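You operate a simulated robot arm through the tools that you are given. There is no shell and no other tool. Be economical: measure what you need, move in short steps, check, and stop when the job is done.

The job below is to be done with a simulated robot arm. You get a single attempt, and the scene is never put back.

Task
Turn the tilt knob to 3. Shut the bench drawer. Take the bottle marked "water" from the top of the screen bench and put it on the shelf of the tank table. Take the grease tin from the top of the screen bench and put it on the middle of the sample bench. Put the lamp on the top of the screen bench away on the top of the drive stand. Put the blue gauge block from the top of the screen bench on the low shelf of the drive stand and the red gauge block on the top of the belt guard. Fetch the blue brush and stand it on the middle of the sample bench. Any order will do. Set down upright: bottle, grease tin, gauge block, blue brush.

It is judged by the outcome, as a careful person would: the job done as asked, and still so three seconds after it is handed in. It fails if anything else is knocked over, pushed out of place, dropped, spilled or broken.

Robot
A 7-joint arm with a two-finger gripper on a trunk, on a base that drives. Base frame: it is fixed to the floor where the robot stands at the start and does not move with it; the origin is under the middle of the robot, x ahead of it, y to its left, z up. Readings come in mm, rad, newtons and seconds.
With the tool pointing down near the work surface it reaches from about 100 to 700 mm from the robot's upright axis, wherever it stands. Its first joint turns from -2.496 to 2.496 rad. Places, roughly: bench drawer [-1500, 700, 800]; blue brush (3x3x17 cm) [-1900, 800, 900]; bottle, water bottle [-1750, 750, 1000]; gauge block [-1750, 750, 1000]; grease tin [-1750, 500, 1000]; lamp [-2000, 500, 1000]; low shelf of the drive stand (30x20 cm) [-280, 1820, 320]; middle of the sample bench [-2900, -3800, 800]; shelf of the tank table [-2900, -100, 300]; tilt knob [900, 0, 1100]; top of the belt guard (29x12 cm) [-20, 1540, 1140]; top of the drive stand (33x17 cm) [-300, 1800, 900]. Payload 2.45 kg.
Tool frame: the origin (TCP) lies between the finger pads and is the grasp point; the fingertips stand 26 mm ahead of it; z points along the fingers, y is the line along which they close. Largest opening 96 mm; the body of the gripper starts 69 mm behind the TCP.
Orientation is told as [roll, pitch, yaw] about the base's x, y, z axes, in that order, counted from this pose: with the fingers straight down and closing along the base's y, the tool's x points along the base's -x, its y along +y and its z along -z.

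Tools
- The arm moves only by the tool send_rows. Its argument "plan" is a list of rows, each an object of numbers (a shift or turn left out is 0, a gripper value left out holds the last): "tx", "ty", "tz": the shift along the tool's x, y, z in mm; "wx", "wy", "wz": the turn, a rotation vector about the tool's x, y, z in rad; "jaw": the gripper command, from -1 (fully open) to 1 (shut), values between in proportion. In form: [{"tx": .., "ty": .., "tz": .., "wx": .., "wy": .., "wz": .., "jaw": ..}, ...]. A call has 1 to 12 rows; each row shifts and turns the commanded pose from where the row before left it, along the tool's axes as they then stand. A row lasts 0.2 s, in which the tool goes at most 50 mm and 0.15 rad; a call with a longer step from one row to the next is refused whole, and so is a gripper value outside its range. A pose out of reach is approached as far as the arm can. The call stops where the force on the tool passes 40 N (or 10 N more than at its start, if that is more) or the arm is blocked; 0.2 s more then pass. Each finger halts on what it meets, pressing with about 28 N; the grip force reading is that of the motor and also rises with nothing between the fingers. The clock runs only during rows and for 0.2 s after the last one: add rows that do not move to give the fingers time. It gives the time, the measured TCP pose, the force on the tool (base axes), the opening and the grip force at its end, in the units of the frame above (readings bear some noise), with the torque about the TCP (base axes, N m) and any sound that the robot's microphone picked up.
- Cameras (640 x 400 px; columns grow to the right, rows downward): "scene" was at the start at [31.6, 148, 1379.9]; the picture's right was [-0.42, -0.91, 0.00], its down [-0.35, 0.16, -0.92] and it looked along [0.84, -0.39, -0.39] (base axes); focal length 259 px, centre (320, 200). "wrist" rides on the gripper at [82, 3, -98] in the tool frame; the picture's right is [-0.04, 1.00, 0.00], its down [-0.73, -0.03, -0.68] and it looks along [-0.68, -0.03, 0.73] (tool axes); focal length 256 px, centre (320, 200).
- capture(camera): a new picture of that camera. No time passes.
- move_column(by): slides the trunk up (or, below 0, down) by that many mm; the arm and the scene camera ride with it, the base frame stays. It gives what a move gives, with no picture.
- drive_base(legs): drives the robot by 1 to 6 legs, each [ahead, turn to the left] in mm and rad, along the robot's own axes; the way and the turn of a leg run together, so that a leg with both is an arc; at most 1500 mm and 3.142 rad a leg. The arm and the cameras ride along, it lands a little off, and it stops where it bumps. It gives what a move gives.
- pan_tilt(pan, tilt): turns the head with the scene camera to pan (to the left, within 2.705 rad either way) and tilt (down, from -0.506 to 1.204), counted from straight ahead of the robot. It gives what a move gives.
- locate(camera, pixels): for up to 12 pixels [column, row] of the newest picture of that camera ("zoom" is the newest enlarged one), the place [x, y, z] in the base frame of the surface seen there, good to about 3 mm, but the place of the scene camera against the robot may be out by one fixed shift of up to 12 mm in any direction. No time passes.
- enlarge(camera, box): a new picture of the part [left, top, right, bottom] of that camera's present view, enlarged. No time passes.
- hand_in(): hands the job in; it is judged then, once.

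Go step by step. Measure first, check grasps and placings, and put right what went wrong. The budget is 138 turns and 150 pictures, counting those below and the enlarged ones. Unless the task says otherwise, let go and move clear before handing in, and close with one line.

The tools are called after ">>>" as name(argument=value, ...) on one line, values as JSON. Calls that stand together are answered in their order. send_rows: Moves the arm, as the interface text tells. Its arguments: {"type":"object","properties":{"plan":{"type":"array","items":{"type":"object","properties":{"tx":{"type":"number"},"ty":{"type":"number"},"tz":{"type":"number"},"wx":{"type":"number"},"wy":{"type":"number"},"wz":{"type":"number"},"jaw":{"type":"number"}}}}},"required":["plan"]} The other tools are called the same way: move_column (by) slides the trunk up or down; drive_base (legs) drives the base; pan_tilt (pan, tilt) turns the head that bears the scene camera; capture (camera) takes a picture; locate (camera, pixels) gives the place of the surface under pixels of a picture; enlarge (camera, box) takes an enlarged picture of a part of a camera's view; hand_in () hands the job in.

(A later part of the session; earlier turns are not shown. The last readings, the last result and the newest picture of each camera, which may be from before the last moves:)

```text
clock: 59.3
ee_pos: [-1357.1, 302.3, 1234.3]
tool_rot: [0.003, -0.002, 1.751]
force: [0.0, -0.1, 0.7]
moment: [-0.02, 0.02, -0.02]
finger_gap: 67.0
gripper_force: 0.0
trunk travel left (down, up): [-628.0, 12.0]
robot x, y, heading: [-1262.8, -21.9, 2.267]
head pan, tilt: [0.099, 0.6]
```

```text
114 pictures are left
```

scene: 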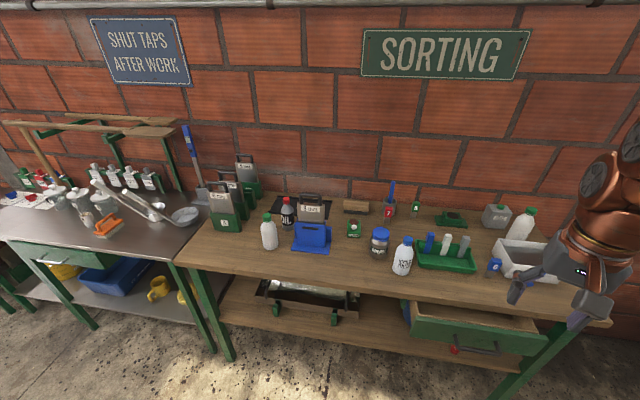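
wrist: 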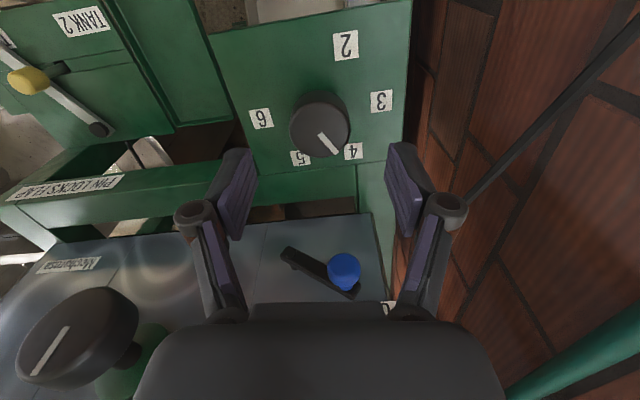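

Good overview. I'll enlarge both halves of the bench.

>>> enlarge(camera="scene", box=[180, 150, 340, 260])

>>> enlarge(camera="scene", box=[330, 170, 490, 280])

>>> enlarge(camera="scene", box=[400, 180, 600, 380])

>>> locate(camera="scene", pixels=[[200, 272], [400, 320], [602, 322], [350, 300], [250, 200], [300, 180], [413, 325], [545, 345], [465, 300], [360, 190]])

```text
3.64 times, centred on (260, 205) of scene
```

zoom: 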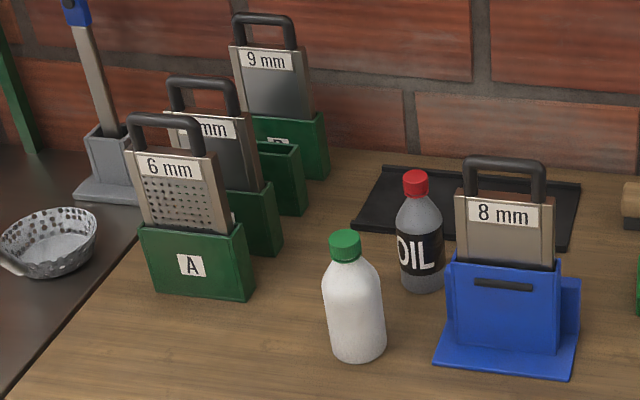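

```text
3.64 times, centred on (410, 225) of scene
```

zoom: 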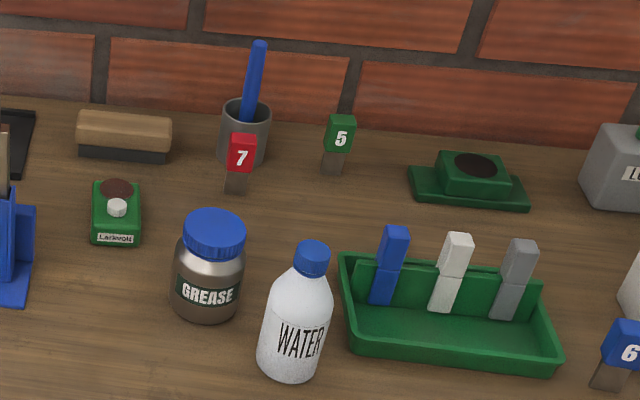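

```text
2.00 times, centred on (500, 280) of scene
```

zoom: 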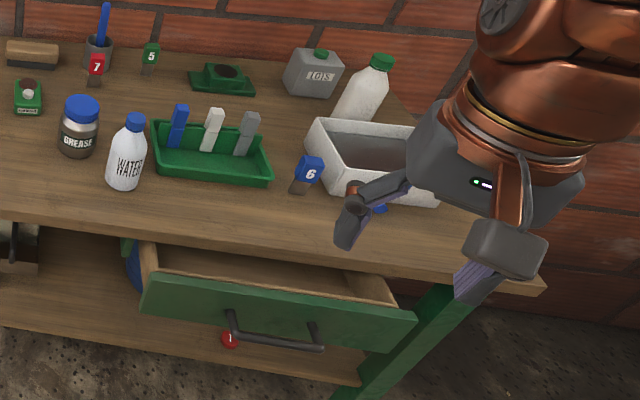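

```text
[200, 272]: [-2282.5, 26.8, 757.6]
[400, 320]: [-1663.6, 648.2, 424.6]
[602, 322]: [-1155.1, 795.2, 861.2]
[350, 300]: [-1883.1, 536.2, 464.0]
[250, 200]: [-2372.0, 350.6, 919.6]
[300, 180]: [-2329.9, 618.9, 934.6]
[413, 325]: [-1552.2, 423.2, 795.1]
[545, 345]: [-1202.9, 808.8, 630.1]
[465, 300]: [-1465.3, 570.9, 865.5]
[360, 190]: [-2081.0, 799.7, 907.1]
```

Bottle "WATER" (402,256), "GREASE" jar (379,241), red 7 (388,210), blue 6 (494,266) and a cup with a blue stick (391,195) are visible. I'll enlarge the ambiguous ones.

>>> enlarge(camera="scene", box=[336, 175, 400, 245])

>>> enlarge(camera="scene", box=[410, 215, 510, 285])

>>> enlarge(camera="scene", box=[430, 195, 540, 270])

```text
5.71 times, centred on (368, 210) of scene
```

zoom: 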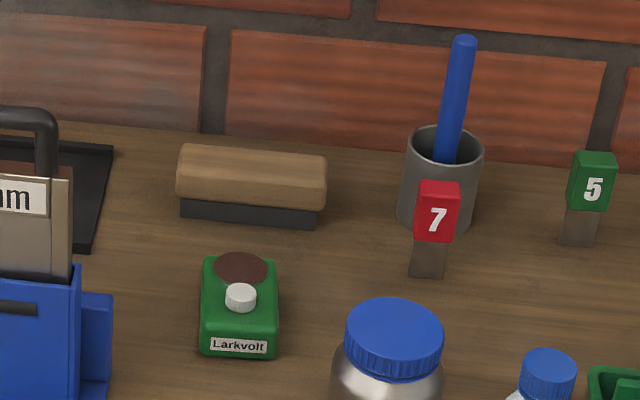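

```text
5.71 times, centred on (460, 250) of scene
```

zoom: 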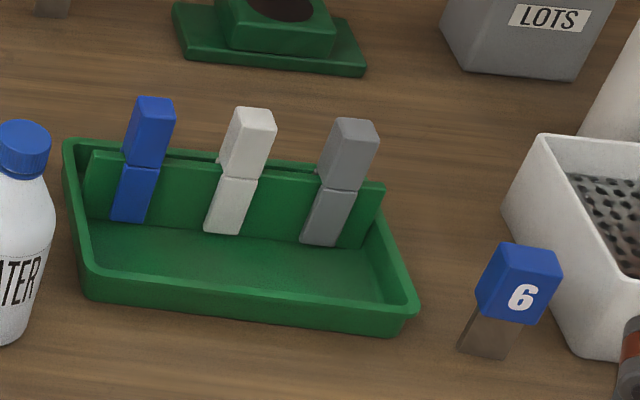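

```text
5.33 times, centred on (485, 232) of scene
```

zoom: 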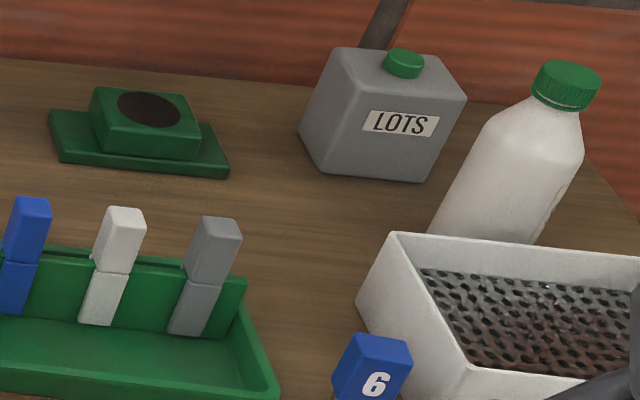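

The "Larkvolt" unit matches the lamp's place, 6 (blue) and 7 (red) are the gauge blocks, and the cup holds the blue brush. The drawer comes first, so I'll measure its panel, its handle and the bench front edge.

>>> enlarge(camera="scene", box=[390, 270, 610, 400])

>>> locate(camera="scene", pixels=[[414, 311], [414, 330], [545, 341], [480, 322], [480, 332], [465, 345], [500, 352], [482, 350], [380, 287], [440, 292], [540, 310], [585, 318]])

```text
2.91 times, centred on (500, 335) of scene
```

zoom: 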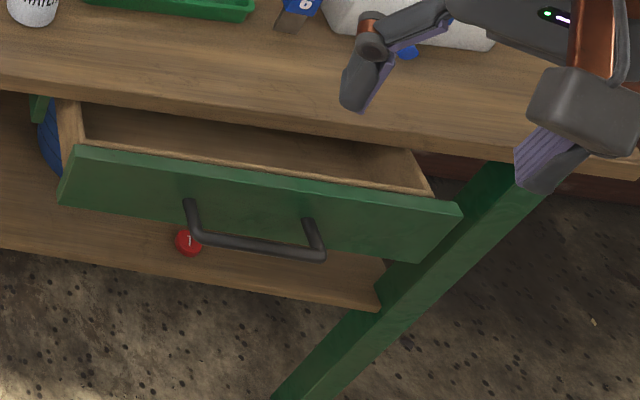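

```text
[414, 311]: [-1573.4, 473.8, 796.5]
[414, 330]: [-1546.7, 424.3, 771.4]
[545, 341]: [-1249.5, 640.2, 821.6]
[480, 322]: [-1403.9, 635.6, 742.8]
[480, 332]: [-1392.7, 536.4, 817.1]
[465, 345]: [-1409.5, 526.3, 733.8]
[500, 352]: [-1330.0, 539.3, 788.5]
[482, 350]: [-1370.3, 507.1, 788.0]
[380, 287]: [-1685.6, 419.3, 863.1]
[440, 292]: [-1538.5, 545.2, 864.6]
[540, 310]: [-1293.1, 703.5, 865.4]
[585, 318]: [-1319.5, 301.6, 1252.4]
```

Drawer panel is about 68 mm proud of the bench edge, with its handle at (-1370,507,788). The bench direction is 36°, so I'll face it squarely (heading 2.20) and drive 220 mm closer, hand staying high.

>>> drive_base(legs=[[0, -0.067], [220, 0]])

```text
clock: 61.4
ee_pos: [-1466.8, 483.7, 1233.3]
tool_rot: [0.002, -0.002, 1.686]
force: [0.8, 0.0, 0.3]
moment: [0.0, 0.02, 0.03]
finger_gap: 67.3
gripper_force: 0.2
trunk travel left (down, up): [-628.0, 12.0]
robot x, y, heading: [-1386.5, 150.1, 2.203]
head pan, tilt: [0.099, 0.6]
```

I'll shut the fingers, turn to yaw 2.2 and move over the spot in front of the handle, still high.

>>> send_rows(plan=[{"wz": -0.13, "jaw": 1}, {"wz": -0.13}, {"wz": -0.13}, {"wz": -0.124}, {"tx": 37, "ty": -30}, {"tx": 37, "ty": -30}, {"ty": -27}, {}])

>>> move_column(by=-300)

>>> capture(camera="wrist")

```text
clock: 63.2
ee_pos: [-1353.3, 474.9, 1235.6]
tool_rot: [0.0, -0.004, 2.2]
force: [1.0, -1.1, 0.0]
moment: [0.01, 0.0, -0.01]
finger_gap: 0.0
gripper_force: 27.5
trunk travel left (down, up): [-628.0, 12.0]
robot x, y, heading: [-1386.5, 149.7, 2.206]
head pan, tilt: [0.099, 0.6]
```

```text
clock: 66.2
ee_pos: [-1352.1, 474.4, 934.9]
tool_rot: [0.002, -0.003, 2.198]
force: [0.0, 0.4, 0.2]
moment: [-0.02, 0.0, -0.01]
finger_gap: 0.0
gripper_force: 27.9
trunk travel left (down, up): [-328.0, 312.0]
robot x, y, heading: [-1387.9, 154.8, 2.209]
head pan, tilt: [0.099, 0.6]
```

```text
106 pictures are left
```

wrist: 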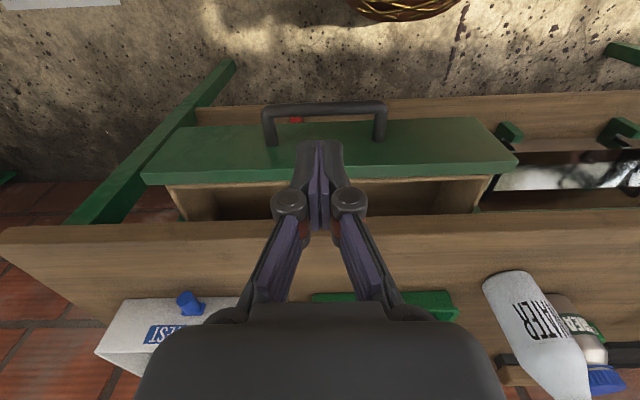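

The handle is in the wrist view at (325,108). I'll locate it and the panel with this camera.

>>> locate(camera="wrist", pixels=[[325, 108], [270, 120], [382, 118], [240, 130], [460, 127], [150, 178], [510, 160], [100, 228]])

```text
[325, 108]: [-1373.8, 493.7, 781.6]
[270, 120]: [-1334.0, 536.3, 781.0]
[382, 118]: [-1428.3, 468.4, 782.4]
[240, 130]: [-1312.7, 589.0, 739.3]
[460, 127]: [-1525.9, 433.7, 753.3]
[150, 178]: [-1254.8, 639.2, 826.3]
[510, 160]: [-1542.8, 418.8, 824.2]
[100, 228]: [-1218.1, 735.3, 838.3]
```

Handle bar at n≈−1205, with my fingers 12 mm outside it. I'll shift out 10 mm more and go down to its height.

>>> send_rows(plan=[{"tx": 12}, {"tz": 40}, {"tz": 40}, {"tz": 40}, {"tz": 30}, {}])

>>> send_rows(plan=[{"tx": -15}, {"tx": -15}, {"tx": -15}, {"tx": -15}, {"tx": -15}, {}])

```text
clock: 67.6
ee_pos: [-1346.9, 463.8, 783.2]
tool_rot: [0.001, -0.003, 2.198]
force: [-0.4, 0.1, 0.5]
moment: [-0.01, 0.0, 0.02]
finger_gap: 0.1
gripper_force: 28.4
trunk travel left (down, up): [-328.0, 312.0]
robot x, y, heading: [-1389.7, 150.6, 2.207]
head pan, tilt: [0.099, 0.6]
```

```text
clock: 69.0
ee_pos: [-1389.7, 527.5, 786.1]
tool_rot: [0.003, -0.004, 2.199]
force: [-1.0, 0.1, 1.2]
moment: [0.01, 0.02, 0.0]
finger_gap: 0.0
gripper_force: 28.4
trunk travel left (down, up): [-328.0, 312.0]
robot x, y, heading: [-1389.3, 152.9, 2.207]
head pan, tilt: [0.099, 0.6]
```

No resistance yet; the drawer should be moving. I'll keep pushing until it stops.

>>> send_rows(plan=[{"tx": -10}, {"tx": -10}, {"tx": -10}, {"tx": -8}, {"tx": -6}, {"tx": -6}, {}])

>>> capture(camera="wrist")

```text
clock: 70.4
ee_pos: [-1415.1, 562.2, 785.4]
tool_rot: [0.003, 0.006, 2.198]
force: [8.9, -20.1, 10.6]
moment: [1.6, 1.0, 0.63]
finger_gap: 0.1
gripper_force: 28.7
trunk travel left (down, up): [-328.0, 312.0]
robot x, y, heading: [-1391.3, 148.2, 2.21]
head pan, tilt: [0.099, 0.6]
stopped in row 7: the force on the tool passed its limit at 50 N (the readings are from after the stop); the commanded pose is now the measured one
```

```text
105 pictures are left
```

wrist: 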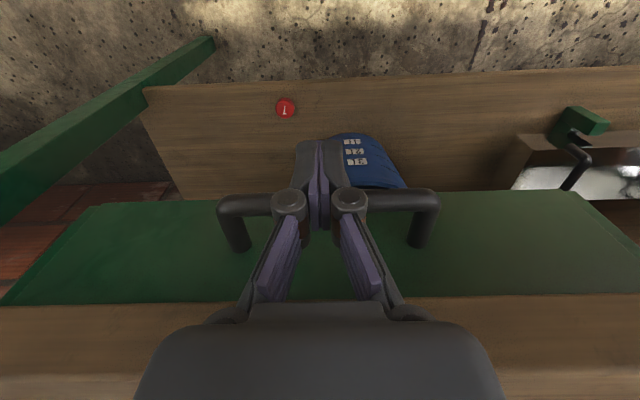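

Drawer panel now sits under the bench edge and hit its stop at 50 N, so it is shut. I'll back out, rise, and look at the bottle and jar.

>>> send_rows(plan=[{"tx": 20}, {"tx": 30}, {"tz": -40}, {"tz": -40, "jaw": -1}, {}])

>>> move_column(by=300)

>>> capture(camera="scene")

```text
clock: 71.6
ee_pos: [-1388.4, 522.1, 866.0]
tool_rot: [0.003, 0.006, 2.2]
force: [-0.4, 0.9, -0.4]
moment: [-0.01, 0.03, -0.01]
finger_gap: 53.9
gripper_force: 0.0
trunk travel left (down, up): [-328.0, 312.0]
robot x, y, heading: [-1393.5, 151.1, 2.205]
head pan, tilt: [0.099, 0.6]
```

```text
clock: 74.6
ee_pos: [-1387.8, 522.4, 1165.9]
tool_rot: [0.004, 0.006, 2.199]
force: [-0.7, 0.2, -0.6]
moment: [-0.01, -0.03, -0.02]
finger_gap: 96.1
gripper_force: 0.0
trunk travel left (down, up): [-628.0, 12.0]
robot x, y, heading: [-1388.5, 154.7, 2.204]
head pan, tilt: [0.099, 0.6]
```

```text
104 pictures are left
```

scene: 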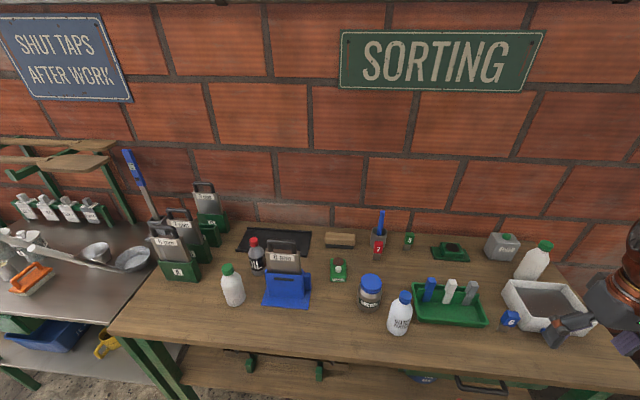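

>>> enlarge(camera="scene", box=[320, 200, 540, 350])

>>> locate(camera="scene", pixels=[[404, 297], [399, 325], [371, 283], [369, 302], [378, 247], [339, 270], [511, 319], [382, 212], [375, 243], [414, 300], [357, 330], [450, 330]])

```text
2.67 times, centred on (430, 275) of scene
```

zoom: 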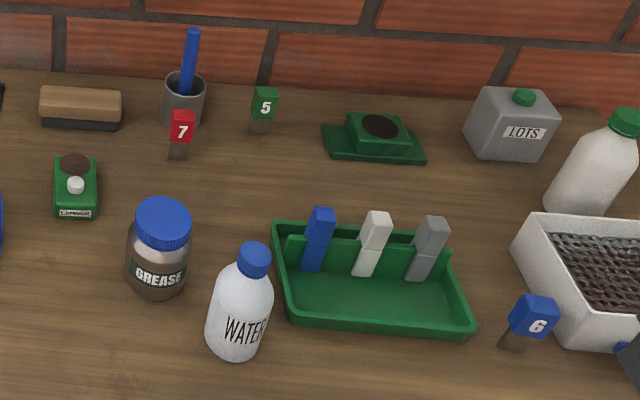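

```text
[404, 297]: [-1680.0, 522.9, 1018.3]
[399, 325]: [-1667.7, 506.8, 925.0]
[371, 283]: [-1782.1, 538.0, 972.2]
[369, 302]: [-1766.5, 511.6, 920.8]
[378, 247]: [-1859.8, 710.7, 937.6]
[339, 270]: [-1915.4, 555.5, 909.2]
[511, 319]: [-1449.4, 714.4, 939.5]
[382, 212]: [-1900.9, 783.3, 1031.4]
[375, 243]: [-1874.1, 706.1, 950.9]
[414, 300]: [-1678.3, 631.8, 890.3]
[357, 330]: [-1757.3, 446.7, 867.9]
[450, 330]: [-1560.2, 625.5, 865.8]
```

The bench top is at z 866 and the bottle stands near (-1680,523), about 155 tall. I'll tilt the tool 0.8 rad toward the bench, which suits the low shelf later, and slide across in front of the bottle, high.

>>> send_rows(plan=[{"wy": -0.14}, {"wy": -0.14}, {"wy": -0.14}, {"wy": -0.14}, {"wy": -0.14}, {"wy": -0.1}, {"ty": 47.5}, {"ty": 47.5}, {"ty": 47.5}, {"ty": 47.5}, {"ty": 47.5}, {}])

>>> capture(camera="wrist")

```text
clock: 77.4
ee_pos: [-1516.6, 468.7, 1185.1]
tool_rot: [0.289, -0.671, 2.083]
force: [-0.6, 0.9, -0.5]
moment: [0.01, 0.0, 0.0]
finger_gap: 95.8
gripper_force: 0.0
out of reach, approached as far as the arm can: row 6, 7, 9, 10, 11
trunk travel left (down, up): [-628.0, 12.0]
robot x, y, heading: [-1391.3, 146.7, 2.207]
head pan, tilt: [0.099, 0.6]
stopped in row 12: the arm was blocked; the commanded pose is now the measured one
```

```text
102 pictures are left
```

wrist: 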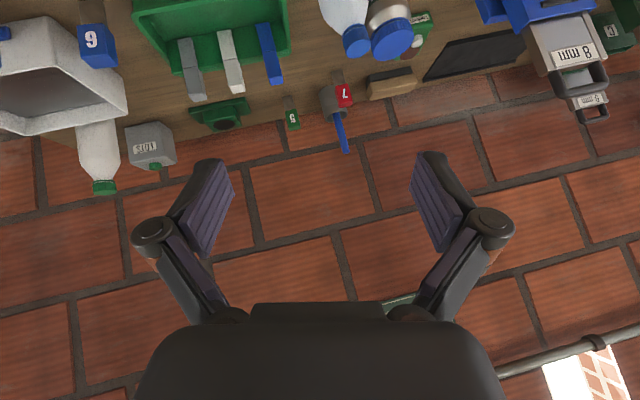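

The tilt was out of reach this close to the robot. I'll back the base 170 mm to give the wrist room, then correct the orientation.

>>> drive_base(legs=[[-170, 0]])

```text
clock: 78.9
ee_pos: [-1415.5, 333.2, 1184.6]
tool_rot: [0.287, -0.673, 2.082]
force: [0.0, 0.6, 0.0]
moment: [-0.01, -0.01, 0.01]
finger_gap: 96.0
gripper_force: 0.1
trunk travel left (down, up): [-628.0, 12.0]
robot x, y, heading: [-1288.2, 15.6, 2.203]
head pan, tilt: [0.099, 0.6]
```

>>> send_rows(plan=[{"wx": 0.104, "wy": -0.057, "wz": -0.052}, {"wx": 0.104, "wy": -0.057, "wz": -0.052}, {}, {"ty": 35}, {"ty": 35}, {"ty": 34}, {}])

```text
clock: 80.5
ee_pos: [-1485.0, 278.7, 1235.0]
tool_rot: [0.146, -0.739, 2.133]
force: [0.7, 1.4, -0.6]
moment: [0.0, 0.01, 0.02]
finger_gap: 95.8
gripper_force: 0.1
out of reach, approached as far as the arm can: row 1, 2, 4
trunk travel left (down, up): [-628.0, 12.0]
robot x, y, heading: [-1285.1, 17.3, 2.207]
head pan, tilt: [0.099, 0.6]
```

Still too near the robot. I'll extend the hand forward 200 mm and lower the column 120 mm.

>>> send_rows(plan=[{"tx": -28, "tz": 29}, {"tx": -28, "tz": 29}, {"tx": -28, "tz": 29}, {"tx": -28, "tz": 29}, {"tx": -28, "tz": 29}, {}])

>>> move_column(by=-120)

```text
clock: 81.9
ee_pos: [-1611.2, 436.6, 1222.6]
tool_rot: [0.148, -0.74, 2.134]
force: [-0.5, -0.2, -0.3]
moment: [-0.04, -0.02, -0.01]
finger_gap: 96.0
gripper_force: 0.2
trunk travel left (down, up): [-628.0, 12.0]
robot x, y, heading: [-1291.6, 17.0, 2.208]
head pan, tilt: [0.099, 0.6]
```

```text
clock: 83.4
ee_pos: [-1609.9, 435.2, 1103.8]
tool_rot: [0.148, -0.739, 2.132]
force: [0.0, 0.7, 0.1]
moment: [0.01, -0.01, 0.01]
finger_gap: 96.1
gripper_force: 0.1
trunk travel left (down, up): [-508.0, 132.0]
robot x, y, heading: [-1291.5, 16.4, 2.207]
head pan, tilt: [0.099, 0.6]
```

>>> send_rows(plan=[{"wx": 0.103, "wy": -0.057, "wz": -0.054}, {}])

>>> capture(camera="wrist")

```text
clock: 84.0
ee_pos: [-1610.5, 433.8, 1103.0]
tool_rot: [-0.002, -0.799, 2.203]
force: [-0.6, -0.6, -0.1]
moment: [0.0, 0.01, 0.02]
finger_gap: 96.1
gripper_force: 0.1
trunk travel left (down, up): [-508.0, 132.0]
robot x, y, heading: [-1290.1, 16.7, 2.206]
head pan, tilt: [0.099, 0.6]
```

```text
101 pictures are left
```

wrist: 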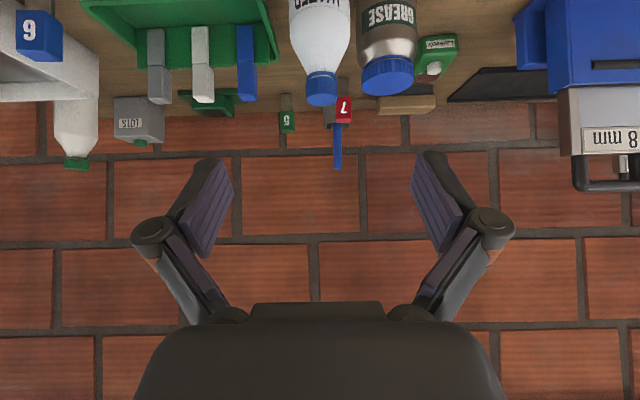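

The tool is square to the bench now and the bottle shows at (321,60). I'll locate it and its neighbours.

>>> locate(camera="wrist", pixels=[[321, 100], [305, 90], [336, 90], [296, 40], [347, 40], [320, 30], [387, 75], [362, 40], [412, 40], [277, 60], [253, 60], [343, 110]])

```text
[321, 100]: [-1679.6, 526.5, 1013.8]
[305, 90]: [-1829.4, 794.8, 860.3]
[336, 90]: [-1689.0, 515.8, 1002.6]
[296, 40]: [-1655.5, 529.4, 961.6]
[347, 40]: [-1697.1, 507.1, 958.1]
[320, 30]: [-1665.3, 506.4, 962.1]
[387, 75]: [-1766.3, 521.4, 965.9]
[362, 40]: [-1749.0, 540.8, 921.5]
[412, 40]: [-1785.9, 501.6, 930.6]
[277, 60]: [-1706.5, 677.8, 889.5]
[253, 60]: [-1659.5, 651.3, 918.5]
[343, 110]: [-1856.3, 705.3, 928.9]
```

Bottle axis at t≈−1051, n≈−1412. I'll go down in front of it and then slide in, checking in between.

>>> send_rows(plan=[{"tx": 31.9, "tz": 31, "ty": 3}, {"tx": 31.9, "tz": 31}, {"tx": 31.9, "tz": 31}, {"tx": 31.9, "tz": 31}, {}, {"tx": -20, "tz": 20.5}, {"tx": -20, "tz": 20.5}, {}])

>>> capture(camera="wrist")

```text
clock: 85.8
ee_pos: [-1660.5, 498.8, 935.9]
tool_rot: [-0.002, -0.798, 2.203]
force: [0.3, 0.5, 0.1]
moment: [0.0, 0.03, -0.01]
finger_gap: 95.8
gripper_force: 0.1
out of reach, approached as far as the arm can: row 3, 4
trunk travel left (down, up): [-508.0, 132.0]
robot x, y, heading: [-1287.7, 17.3, 2.203]
head pan, tilt: [0.099, 0.6]
```

```text
100 pictures are left
```

wrist: 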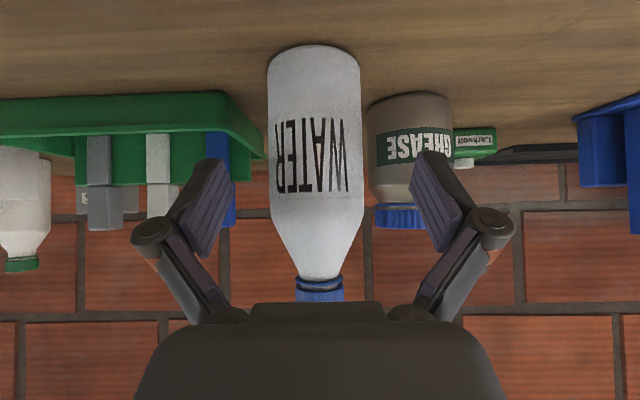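

Aligned: the bottle is centred between the fingers at (315,150). I'll slide in 32 mm more and close.

>>> send_rows(plan=[{"tx": -11, "tz": 11.5}, {"tx": -11, "tz": 11.5}, {}, {"jaw": 1}, {}, {}, {}, {}])

>>> capture(camera="wrist")

```text
clock: 87.6
ee_pos: [-1681.3, 523.7, 937.7]
tool_rot: [-0.002, -0.801, 2.203]
force: [0.6, -0.4, 2.2]
moment: [-0.08, 0.02, -0.02]
finger_gap: 56.0
gripper_force: 28.4
trunk travel left (down, up): [-508.0, 132.0]
robot x, y, heading: [-1289.3, 17.8, 2.204]
head pan, tilt: [0.099, 0.6]
```

```text
99 pictures are left
```

wrist: 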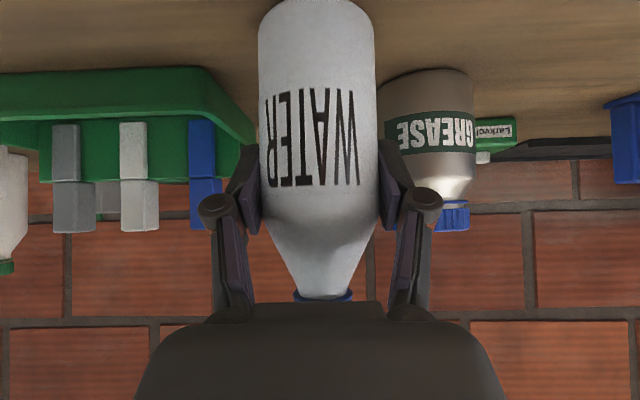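

Gripped at 56 mm gap. I'll lift with the column and check.

>>> move_column(by=110)

>>> pan_tilt(pan=0.9, tilt=0.6)

>>> capture(camera="scene")

```text
clock: 89.0
ee_pos: [-1680.2, 523.2, 1047.0]
tool_rot: [-0.001, -0.8, 2.202]
force: [0.6, 0.0, -2.2]
moment: [0.02, 0.03, 0.02]
finger_gap: 56.0
gripper_force: 28.4
trunk travel left (down, up): [-618.0, 22.0]
robot x, y, heading: [-1293.4, 20.6, 2.207]
head pan, tilt: [0.099, 0.6]
```

```text
clock: 90.1
ee_pos: [-1680.4, 524.1, 1046.8]
tool_rot: [-0.001, -0.8, 2.203]
force: [-0.3, 0.0, -2.2]
moment: [-0.03, -0.03, -0.01]
finger_gap: 56.1
gripper_force: 28.4
trunk travel left (down, up): [-618.0, 22.0]
robot x, y, heading: [-1292.7, 18.1, 2.205]
head pan, tilt: [0.901, 0.6]
```

```text
98 pictures are left
```

scene: 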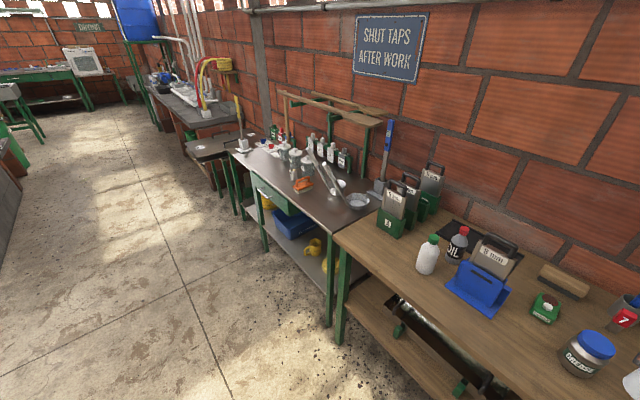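

Bottle lifted (2.2 N). The steel table left of the bench may be the tank table; I'll locate its shelf parts.

>>> locate(camera="scene", pixels=[[326, 325], [265, 250], [328, 226], [235, 150], [300, 255], [255, 225], [320, 290], [212, 150], [240, 225], [312, 250], [318, 262], [345, 270]])

>>> enlarge(camera="scene", box=[170, 130, 370, 330])

```text
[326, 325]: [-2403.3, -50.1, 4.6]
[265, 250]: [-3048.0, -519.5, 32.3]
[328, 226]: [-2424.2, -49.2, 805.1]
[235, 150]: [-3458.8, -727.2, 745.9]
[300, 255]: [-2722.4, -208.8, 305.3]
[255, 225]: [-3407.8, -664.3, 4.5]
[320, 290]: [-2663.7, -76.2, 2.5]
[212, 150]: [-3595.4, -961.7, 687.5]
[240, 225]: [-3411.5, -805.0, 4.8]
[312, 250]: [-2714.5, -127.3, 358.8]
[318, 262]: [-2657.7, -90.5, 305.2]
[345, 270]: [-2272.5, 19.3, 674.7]
```

```text
2.00 times, centred on (270, 230) of scene
```

zoom: 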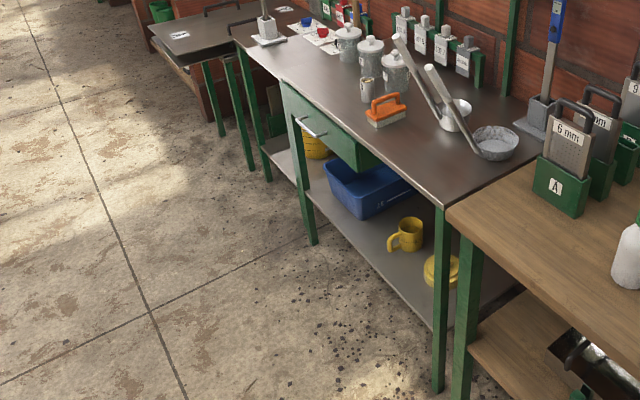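

The shelf is at z 305 and matches the tank table's stated place. I'll look closer for a free spot near its front.

>>> enlarge(camera="scene", box=[250, 200, 350, 300])

>>> locate(camera="zoom", pixels=[[300, 200], [340, 230], [390, 240], [430, 265], [400, 190], [370, 160], [450, 240], [340, 180], [280, 140], [465, 270], [250, 170], [360, 210]])

```text
4.00 times, centred on (300, 250) of scene
```

zoom: 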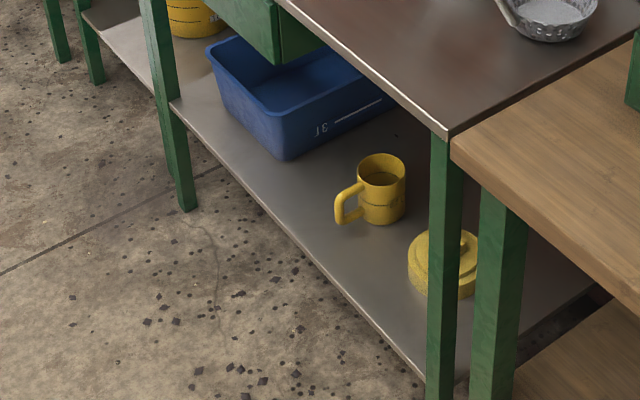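

```text
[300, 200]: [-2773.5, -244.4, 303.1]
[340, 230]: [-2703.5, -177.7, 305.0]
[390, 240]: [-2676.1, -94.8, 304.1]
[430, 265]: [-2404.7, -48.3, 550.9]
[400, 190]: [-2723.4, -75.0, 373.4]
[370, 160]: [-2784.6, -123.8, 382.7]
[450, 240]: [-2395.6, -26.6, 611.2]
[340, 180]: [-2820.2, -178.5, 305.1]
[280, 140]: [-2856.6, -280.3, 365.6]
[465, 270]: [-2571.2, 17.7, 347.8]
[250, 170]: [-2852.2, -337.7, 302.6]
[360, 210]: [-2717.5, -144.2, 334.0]
```

Free spot S on the shelf: t≈−2190, n≈−1435, i.e. about (-2615,-127), in front of the mug and lid. I'll back away with the bottle, go along the bench and face the tank table.

>>> drive_base(legs=[[-170, 0], [0, 1.571], [1155, 0], [0, -1.571]])

>>> pan_tilt(pan=0.1, tilt=0.7)

>>> capture(camera="scene")

```text
clock: 104.8
ee_pos: [-2501.4, -321.6, 1047.5]
tool_rot: [-0.002, -0.8, 2.213]
force: [0.2, -1.1, -1.0]
moment: [0.0, 0.01, 0.02]
finger_gap: 0.0
gripper_force: 28.3
trunk travel left (down, up): [-618.0, 22.0]
robot x, y, heading: [-2103.3, -823.7, 2.217]
head pan, tilt: [0.901, 0.6]
```

```text
clock: 105.9
ee_pos: [-2502.2, -321.5, 1047.7]
tool_rot: [-0.001, -0.798, 2.215]
force: [0.2, -1.0, 0.2]
moment: [0.0, 0.01, -0.01]
finger_gap: 0.1
gripper_force: 28.4
trunk travel left (down, up): [-618.0, 22.0]
robot x, y, heading: [-2106.0, -823.4, 2.216]
head pan, tilt: [0.099, 0.7]
```

```text
95 pictures are left
```

scene: 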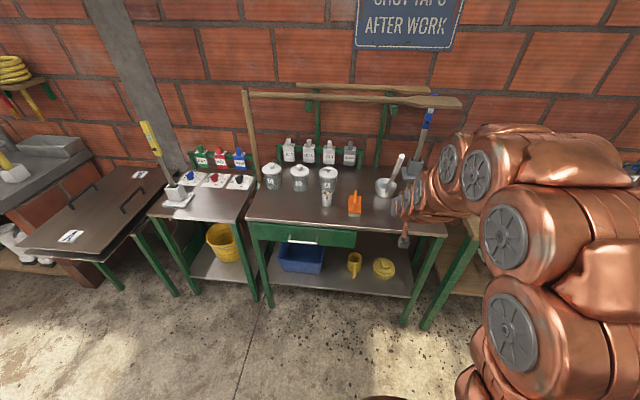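

The gap reads 0: the bottle slipped out during the drive, since the grip was on the tapered shoulder. I'll look for it along the way I came.

>>> pan_tilt(pan=-0.75, tilt=0.8)

>>> capture(camera="scene")

>>> pan_tilt(pan=-1.6, tilt=0.7)

>>> capture(camera="scene")

```text
clock: 107.1
ee_pos: [-2502.5, -320.4, 1048.5]
tool_rot: [0.0, -0.8, 2.214]
force: [0.2, 0.0, -0.5]
moment: [-0.01, -0.01, 0.01]
finger_gap: 0.0
gripper_force: 27.9
trunk travel left (down, up): [-618.0, 22.0]
robot x, y, heading: [-2107.9, -821.4, 2.216]
head pan, tilt: [-0.75, 0.799]
```

```text
94 pictures are left
```

scene: 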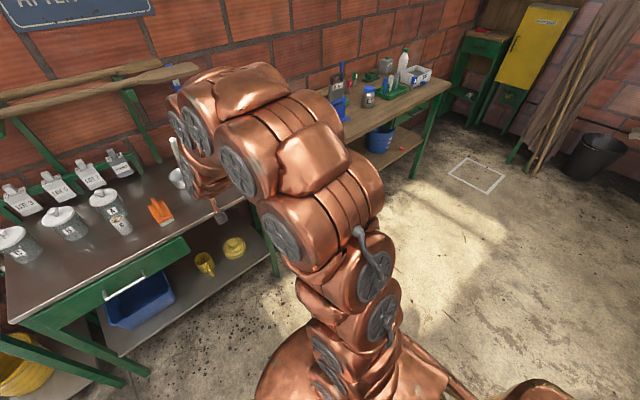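

```text
clock: 108.3
ee_pos: [-2503.3, -320.8, 1048.1]
tool_rot: [-0.002, -0.8, 2.214]
force: [0.6, 0.6, 0.4]
moment: [-0.02, 0.03, 0.0]
finger_gap: 0.0
gripper_force: 27.9
trunk travel left (down, up): [-618.0, 22.0]
robot x, y, heading: [-2108.0, -824.0, 2.216]
head pan, tilt: [-1.6, 0.7]
```

```text
93 pictures are left
```

scene: 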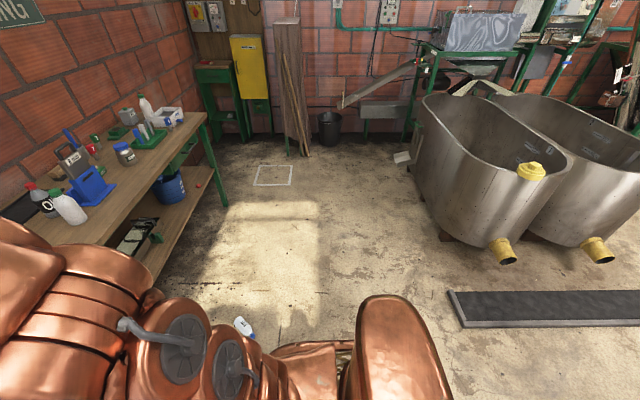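

The bottle lies on the floor at (243,327). I'll locate it and look at how it lies.

>>> locate(camera="scene", pixels=[[243, 327], [238, 319], [250, 336], [240, 334], [262, 310]])

>>> enlarge(camera="scene", box=[200, 290, 300, 350])

```text
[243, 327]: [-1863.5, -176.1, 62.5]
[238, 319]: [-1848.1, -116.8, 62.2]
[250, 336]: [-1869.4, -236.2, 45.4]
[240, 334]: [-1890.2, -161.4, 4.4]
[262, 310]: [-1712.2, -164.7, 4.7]
```

```text
6.40 times, centred on (250, 320) of scene
```

zoom: 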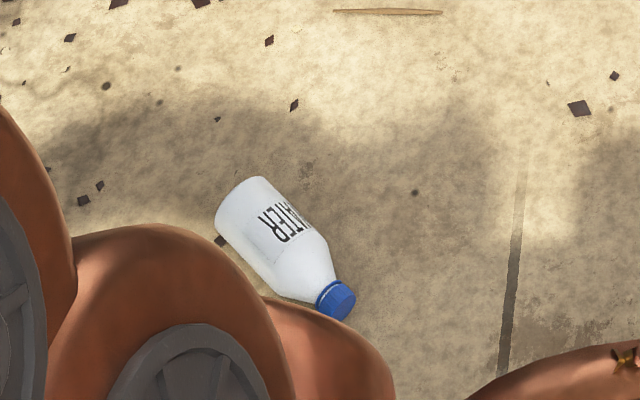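

The bottle is intact and capped, lying at about (-1858,-165) with its cap toward −y. I'll untilt and retract the arm, then reverse around to a stand at about (-1400,20), from where the tool can be aligned so the bottle can be tipped upright.

>>> send_rows(plan=[{"wy": 0.134, "jaw": -1}, {"wy": 0.134}, {"wy": 0.134}, {"wy": 0.134}, {"wy": 0.134}, {"wy": 0.13}, {"tx": 45}, {"tx": 45}, {"tx": 45}, {"tx": 45}, {}])

>>> drive_base(legs=[[0, 1.097], [-719, 0], [0, 1.4], [-720, 0], [0, -1.18]])

>>> pan_tilt(pan=0.2, tilt=0.8)

>>> capture(camera="scene")

```text
clock: 110.7
ee_pos: [-2394.2, -465.7, 1049.7]
tool_rot: [-0.001, -0.001, 2.213]
force: [0.0, 0.1, -0.3]
moment: [0.02, -0.03, 0.01]
finger_gap: 95.7
gripper_force: 0.1
trunk travel left (down, up): [-618.0, 22.0]
robot x, y, heading: [-2103.9, -829.1, 2.211]
head pan, tilt: [-1.6, 0.7]
```

```text
clock: 127.3
ee_pos: [-1841.3, -155.3, 1049.9]
tool_rot: [0.0, 0.0, -2.759]
force: [0.2, 0.0, 0.4]
moment: [0.0, 0.05, 0.03]
finger_gap: 96.0
gripper_force: 0.0
trunk travel left (down, up): [-618.0, 22.0]
robot x, y, heading: [-1421.9, 32.2, -2.756]
head pan, tilt: [-1.6, 0.7]
```

```text
clock: 129.1
ee_pos: [-1841.4, -155.7, 1049.7]
tool_rot: [-0.002, -0.001, -2.763]
force: [-0.5, 0.1, 0.1]
moment: [0.01, 0.02, 0.02]
finger_gap: 96.1
gripper_force: 0.1
trunk travel left (down, up): [-618.0, 22.0]
robot x, y, heading: [-1417.9, 31.9, -2.758]
head pan, tilt: [0.201, 0.799]
```

```text
91 pictures are left
```

scene: 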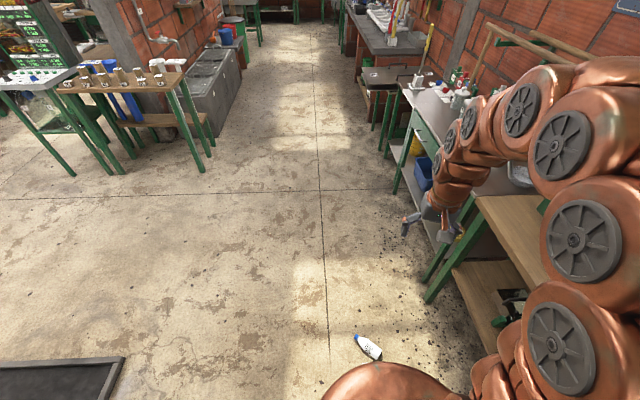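

Arrived; the hand is nearly above the bottle, which shows at (368,347). I'll locate both ends.

>>> enlarge(camera="scene", box=[340, 325, 400, 365])

>>> locate(camera="scene", pixels=[[357, 337], [361, 341], [368, 347], [374, 352], [378, 355]])

>>> capture(camera="wrist")

```text
10.00 times, centred on (370, 345) of scene
```

zoom: 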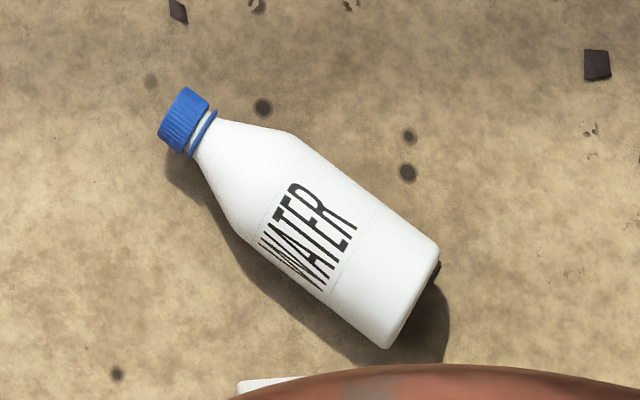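

```text
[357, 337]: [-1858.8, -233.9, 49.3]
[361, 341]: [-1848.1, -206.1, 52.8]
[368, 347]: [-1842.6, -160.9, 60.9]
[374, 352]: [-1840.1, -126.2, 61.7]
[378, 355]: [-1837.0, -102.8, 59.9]
```

```text
89 pictures are left
```

wrist: 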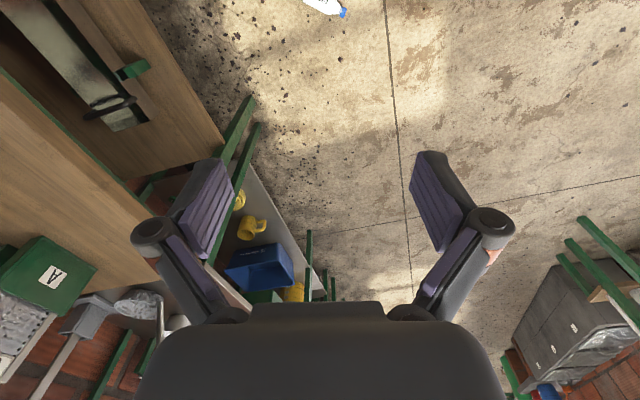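

Bottle axis is at 80.5°, body centre near (-1845,-150), diameter about 62. I'll turn the tool to yaw −1.735, lower the column, and look again with the wrist camera.

>>> send_rows(plan=[{"wz": -0.147}, {"wz": -0.147}, {"wz": -0.147}, {"wz": -0.147}, {"wz": -0.147}, {"wz": -0.147}, {"wz": -0.146}, {}])

>>> move_column(by=-600)

>>> send_rows(plan=[{"tz": 45}, {"tz": 45}, {"tz": 45}, {"tz": 45}, {"tz": 20}, {}])

>>> capture(camera="wrist")

```text
clock: 130.9
ee_pos: [-1840.7, -156.5, 1050.7]
tool_rot: [0.0, 0.002, -1.732]
force: [0.3, 0.4, 0.1]
moment: [0.0, -0.03, -0.04]
finger_gap: 95.8
gripper_force: 0.1
trunk travel left (down, up): [-618.0, 22.0]
robot x, y, heading: [-1421.0, 31.3, -2.755]
head pan, tilt: [0.201, 0.799]
```

```text
refused: -600 is not a number from -400 to 400
```

```text
clock: 132.3
ee_pos: [-1841.0, -155.9, 849.1]
tool_rot: [-0.003, 0.003, -1.732]
force: [-1.0, -0.3, -0.7]
moment: [-0.02, -0.01, 0.01]
finger_gap: 96.1
gripper_force: 0.2
trunk travel left (down, up): [-618.0, 22.0]
robot x, y, heading: [-1417.0, 31.4, -2.755]
head pan, tilt: [0.201, 0.799]
```

```text
88 pictures are left
```

wrist: 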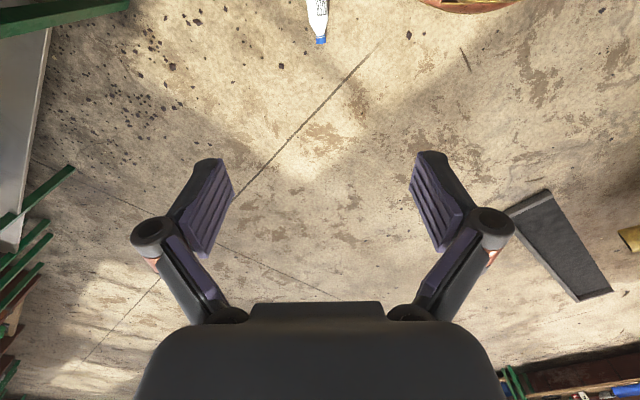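

Column moves are limited to 400 mm each. The alignment looks right (bottle at (318,20), cap ahead), so I'll lower in two steps.

>>> move_column(by=-400)

>>> move_column(by=-200)

>>> capture(camera="wrist")

```text
clock: 136.1
ee_pos: [-1841.9, -156.0, 448.6]
tool_rot: [-0.002, 0.001, -1.734]
force: [0.0, -0.7, 1.9]
moment: [-0.01, 0.01, -0.02]
finger_gap: 95.9
gripper_force: 0.1
trunk travel left (down, up): [-218.0, 422.0]
robot x, y, heading: [-1420.8, 34.4, -2.753]
head pan, tilt: [0.201, 0.799]
```

```text
clock: 138.3
ee_pos: [-1841.9, -155.4, 248.5]
tool_rot: [0.0, 0.001, -1.735]
force: [-0.6, -0.4, 0.4]
moment: [0.02, -0.01, -0.02]
finger_gap: 95.8
gripper_force: 0.0
trunk travel left (down, up): [-18.0, 622.0]
robot x, y, heading: [-1419.3, 31.3, -2.752]
head pan, tilt: [0.201, 0.799]
```

```text
87 pictures are left
```

wrist: 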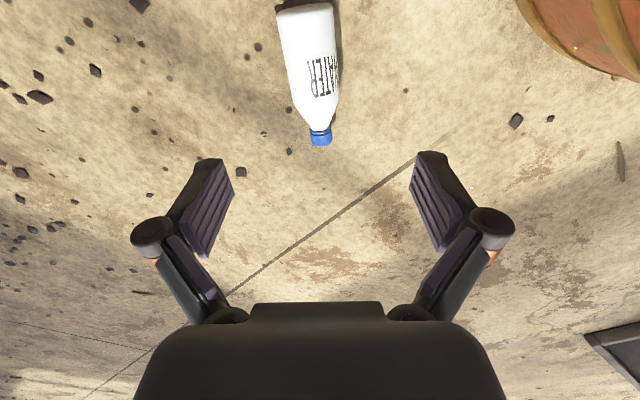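

>>> locate(camera="wrist", pixels=[[306, 8], [310, 50], [318, 95], [321, 130], [282, 40], [337, 40], [292, 90], [338, 85], [321, 142]])

```text
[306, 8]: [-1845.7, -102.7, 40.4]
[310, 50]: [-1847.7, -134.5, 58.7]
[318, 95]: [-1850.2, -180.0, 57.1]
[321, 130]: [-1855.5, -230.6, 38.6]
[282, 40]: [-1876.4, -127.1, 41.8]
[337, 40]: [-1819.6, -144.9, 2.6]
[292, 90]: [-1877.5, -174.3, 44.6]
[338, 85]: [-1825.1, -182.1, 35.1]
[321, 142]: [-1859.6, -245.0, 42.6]
```

Axis refined: 85°, centre at (-1851,-168) about 68 mm from the base. I'll trim the yaw and position and go down to TCP z 36.

>>> send_rows(plan=[{"wz": -0.08}, {"tx": -13.2, "ty": -7.9}, {"tz": 45}, {"tz": 45}, {"tz": 45}, {"tz": 40}, {"tz": 25}, {"tz": 12}, {}])

>>> capture(camera="wrist")

```text
clock: 140.3
ee_pos: [-1851.2, -166.2, 36.8]
tool_rot: [0.001, 0.001, -1.653]
force: [0.1, 0.5, 0.7]
moment: [0.0, 0.0, -0.02]
finger_gap: 95.9
gripper_force: 0.1
trunk travel left (down, up): [-18.0, 622.0]
robot x, y, heading: [-1416.2, 33.3, -2.754]
head pan, tilt: [0.201, 0.799]
```

```text
86 pictures are left
```

wrist: 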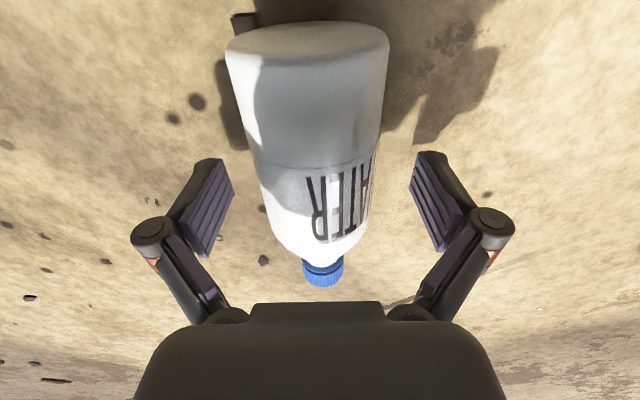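

The bottle lies centred between the fingers. I'll close and lift a little.

>>> send_rows(plan=[{"tx": 5}, {"jaw": 1}, {}, {}, {}, {}, {"tz": -40}, {"tz": -40}, {}])

>>> capture(camera="wrist")

```text
clock: 142.3
ee_pos: [-1849.2, -160.4, 116.1]
tool_rot: [0.001, 0.002, -1.651]
force: [0.4, 0.3, -1.9]
moment: [0.0, 0.01, -0.01]
finger_gap: 55.8
gripper_force: 28.3
trunk travel left (down, up): [-18.0, 622.0]
robot x, y, heading: [-1419.7, 29.8, -2.752]
head pan, tilt: [0.201, 0.799]
```

```text
85 pictures are left
```

wrist: 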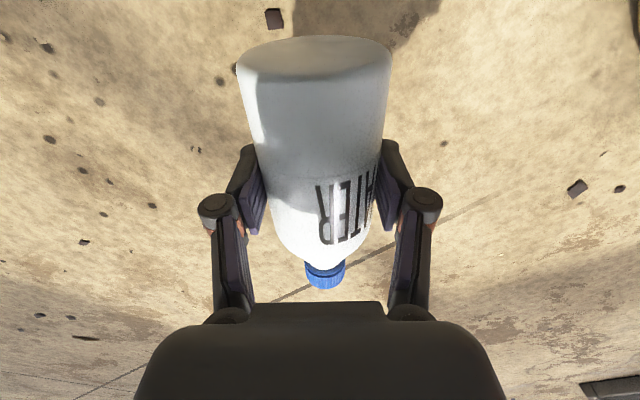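

Held at 56 mm. I'll raise the column and compare the picture to see whether the bottle creeps in the grip.

>>> move_column(by=400)

>>> capture(camera="wrist")

```text
clock: 146.1
ee_pos: [-1849.8, -160.8, 516.2]
tool_rot: [-0.001, 0.002, -1.653]
force: [-0.7, -0.1, -2.5]
moment: [0.02, 0.01, 0.0]
finger_gap: 55.9
gripper_force: 28.0
trunk travel left (down, up): [-418.0, 222.0]
robot x, y, heading: [-1416.0, 30.5, -2.756]
head pan, tilt: [0.201, 0.799]
```

```text
84 pictures are left
```

wrist: 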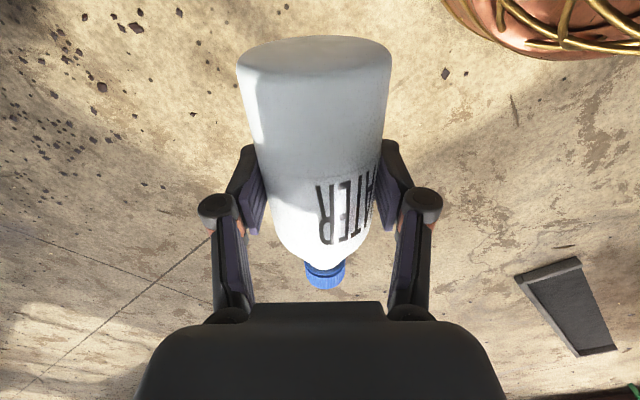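

No creep. I'll turn the tool back in line with the robot and drive in gentle legs to the tank table.

>>> send_rows(plan=[{"wz": 0.14}, {"wz": 0.14}, {"wz": 0.14}, {"wz": 0.14}, {"wz": 0.14}, {"wz": 0.14}, {"wz": 0.14}, {"wz": 0.12}, {}])

>>> drive_base(legs=[[0, 0.3], [1064, 0]])

>>> drive_base(legs=[[0, -0.55], [0, -0.55], [0, -0.518]])

>>> capture(camera="wrist")

```text
clock: 148.1
ee_pos: [-1850.7, -161.1, 514.6]
tool_rot: [-0.002, 0.001, -2.753]
force: [-0.2, -0.2, -3.0]
moment: [0.0, -0.01, -0.02]
finger_gap: 56.1
gripper_force: 27.7
trunk travel left (down, up): [-418.0, 222.0]
robot x, y, heading: [-1422.7, 32.9, -2.758]
head pan, tilt: [0.201, 0.799]
```

```text
clock: 154.5
ee_pos: [-2579.6, -956.8, 516.8]
tool_rot: [-0.003, -0.001, -2.437]
force: [-0.3, -0.1, -2.8]
moment: [0.02, 0.0, -0.04]
finger_gap: 55.9
gripper_force: 27.7
trunk travel left (down, up): [-418.0, 222.0]
robot x, y, heading: [-2229.9, -638.4, -2.441]
head pan, tilt: [0.201, 0.799]
```

```text
clock: 159.4
ee_pos: [-2525.2, -272.8, 516.4]
tool_rot: [-0.001, 0.0, 2.218]
force: [-0.1, -0.4, -3.1]
moment: [0.0, 0.0, -0.02]
finger_gap: 56.1
gripper_force: 27.7
trunk travel left (down, up): [-418.0, 222.0]
robot x, y, heading: [-2227.7, -639.7, 2.219]
head pan, tilt: [0.201, 0.799]
```

```text
83 pictures are left
```

wrist: 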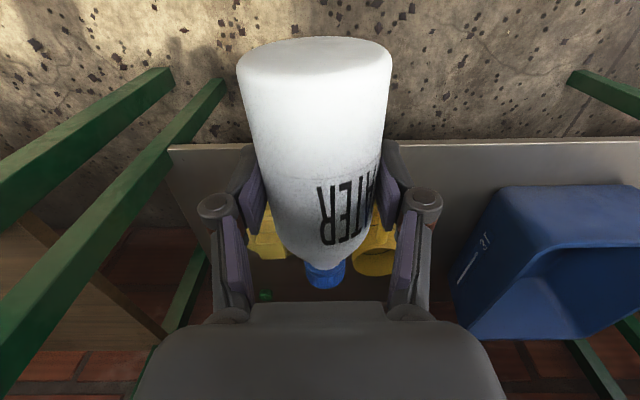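

Bottle still firmly held. I'll back the base 150 mm, extend the arm the same amount and then tilt toward upright in steps.

>>> drive_base(legs=[[-150, 0]])

>>> send_rows(plan=[{"tx": -40}, {"tx": -40}, {"tx": -35}, {"tx": -35}, {"wy": -0.1}, {"wy": -0.1}, {"wy": -0.1}, {"wy": -0.1}, {"wy": -0.1}, {"wy": -0.1}, {"wy": -0.1}, {}])

```text
clock: 160.8
ee_pos: [-2434.7, -394.4, 515.9]
tool_rot: [-0.001, -0.001, 2.218]
force: [0.2, -0.1, -2.3]
moment: [-0.01, 0.02, -0.01]
finger_gap: 55.7
gripper_force: 27.8
trunk travel left (down, up): [-418.0, 222.0]
robot x, y, heading: [-2134.9, -763.6, 2.215]
head pan, tilt: [0.201, 0.799]
```

```text
clock: 163.4
ee_pos: [-2524.5, -274.1, 516.0]
tool_rot: [-0.001, -0.701, 2.22]
force: [0.1, -0.4, -3.1]
moment: [-0.01, -0.03, -0.04]
finger_gap: 55.8
gripper_force: 28.1
trunk travel left (down, up): [-418.0, 222.0]
robot x, y, heading: [-2140.8, -759.3, 2.21]
head pan, tilt: [0.201, 0.799]
```

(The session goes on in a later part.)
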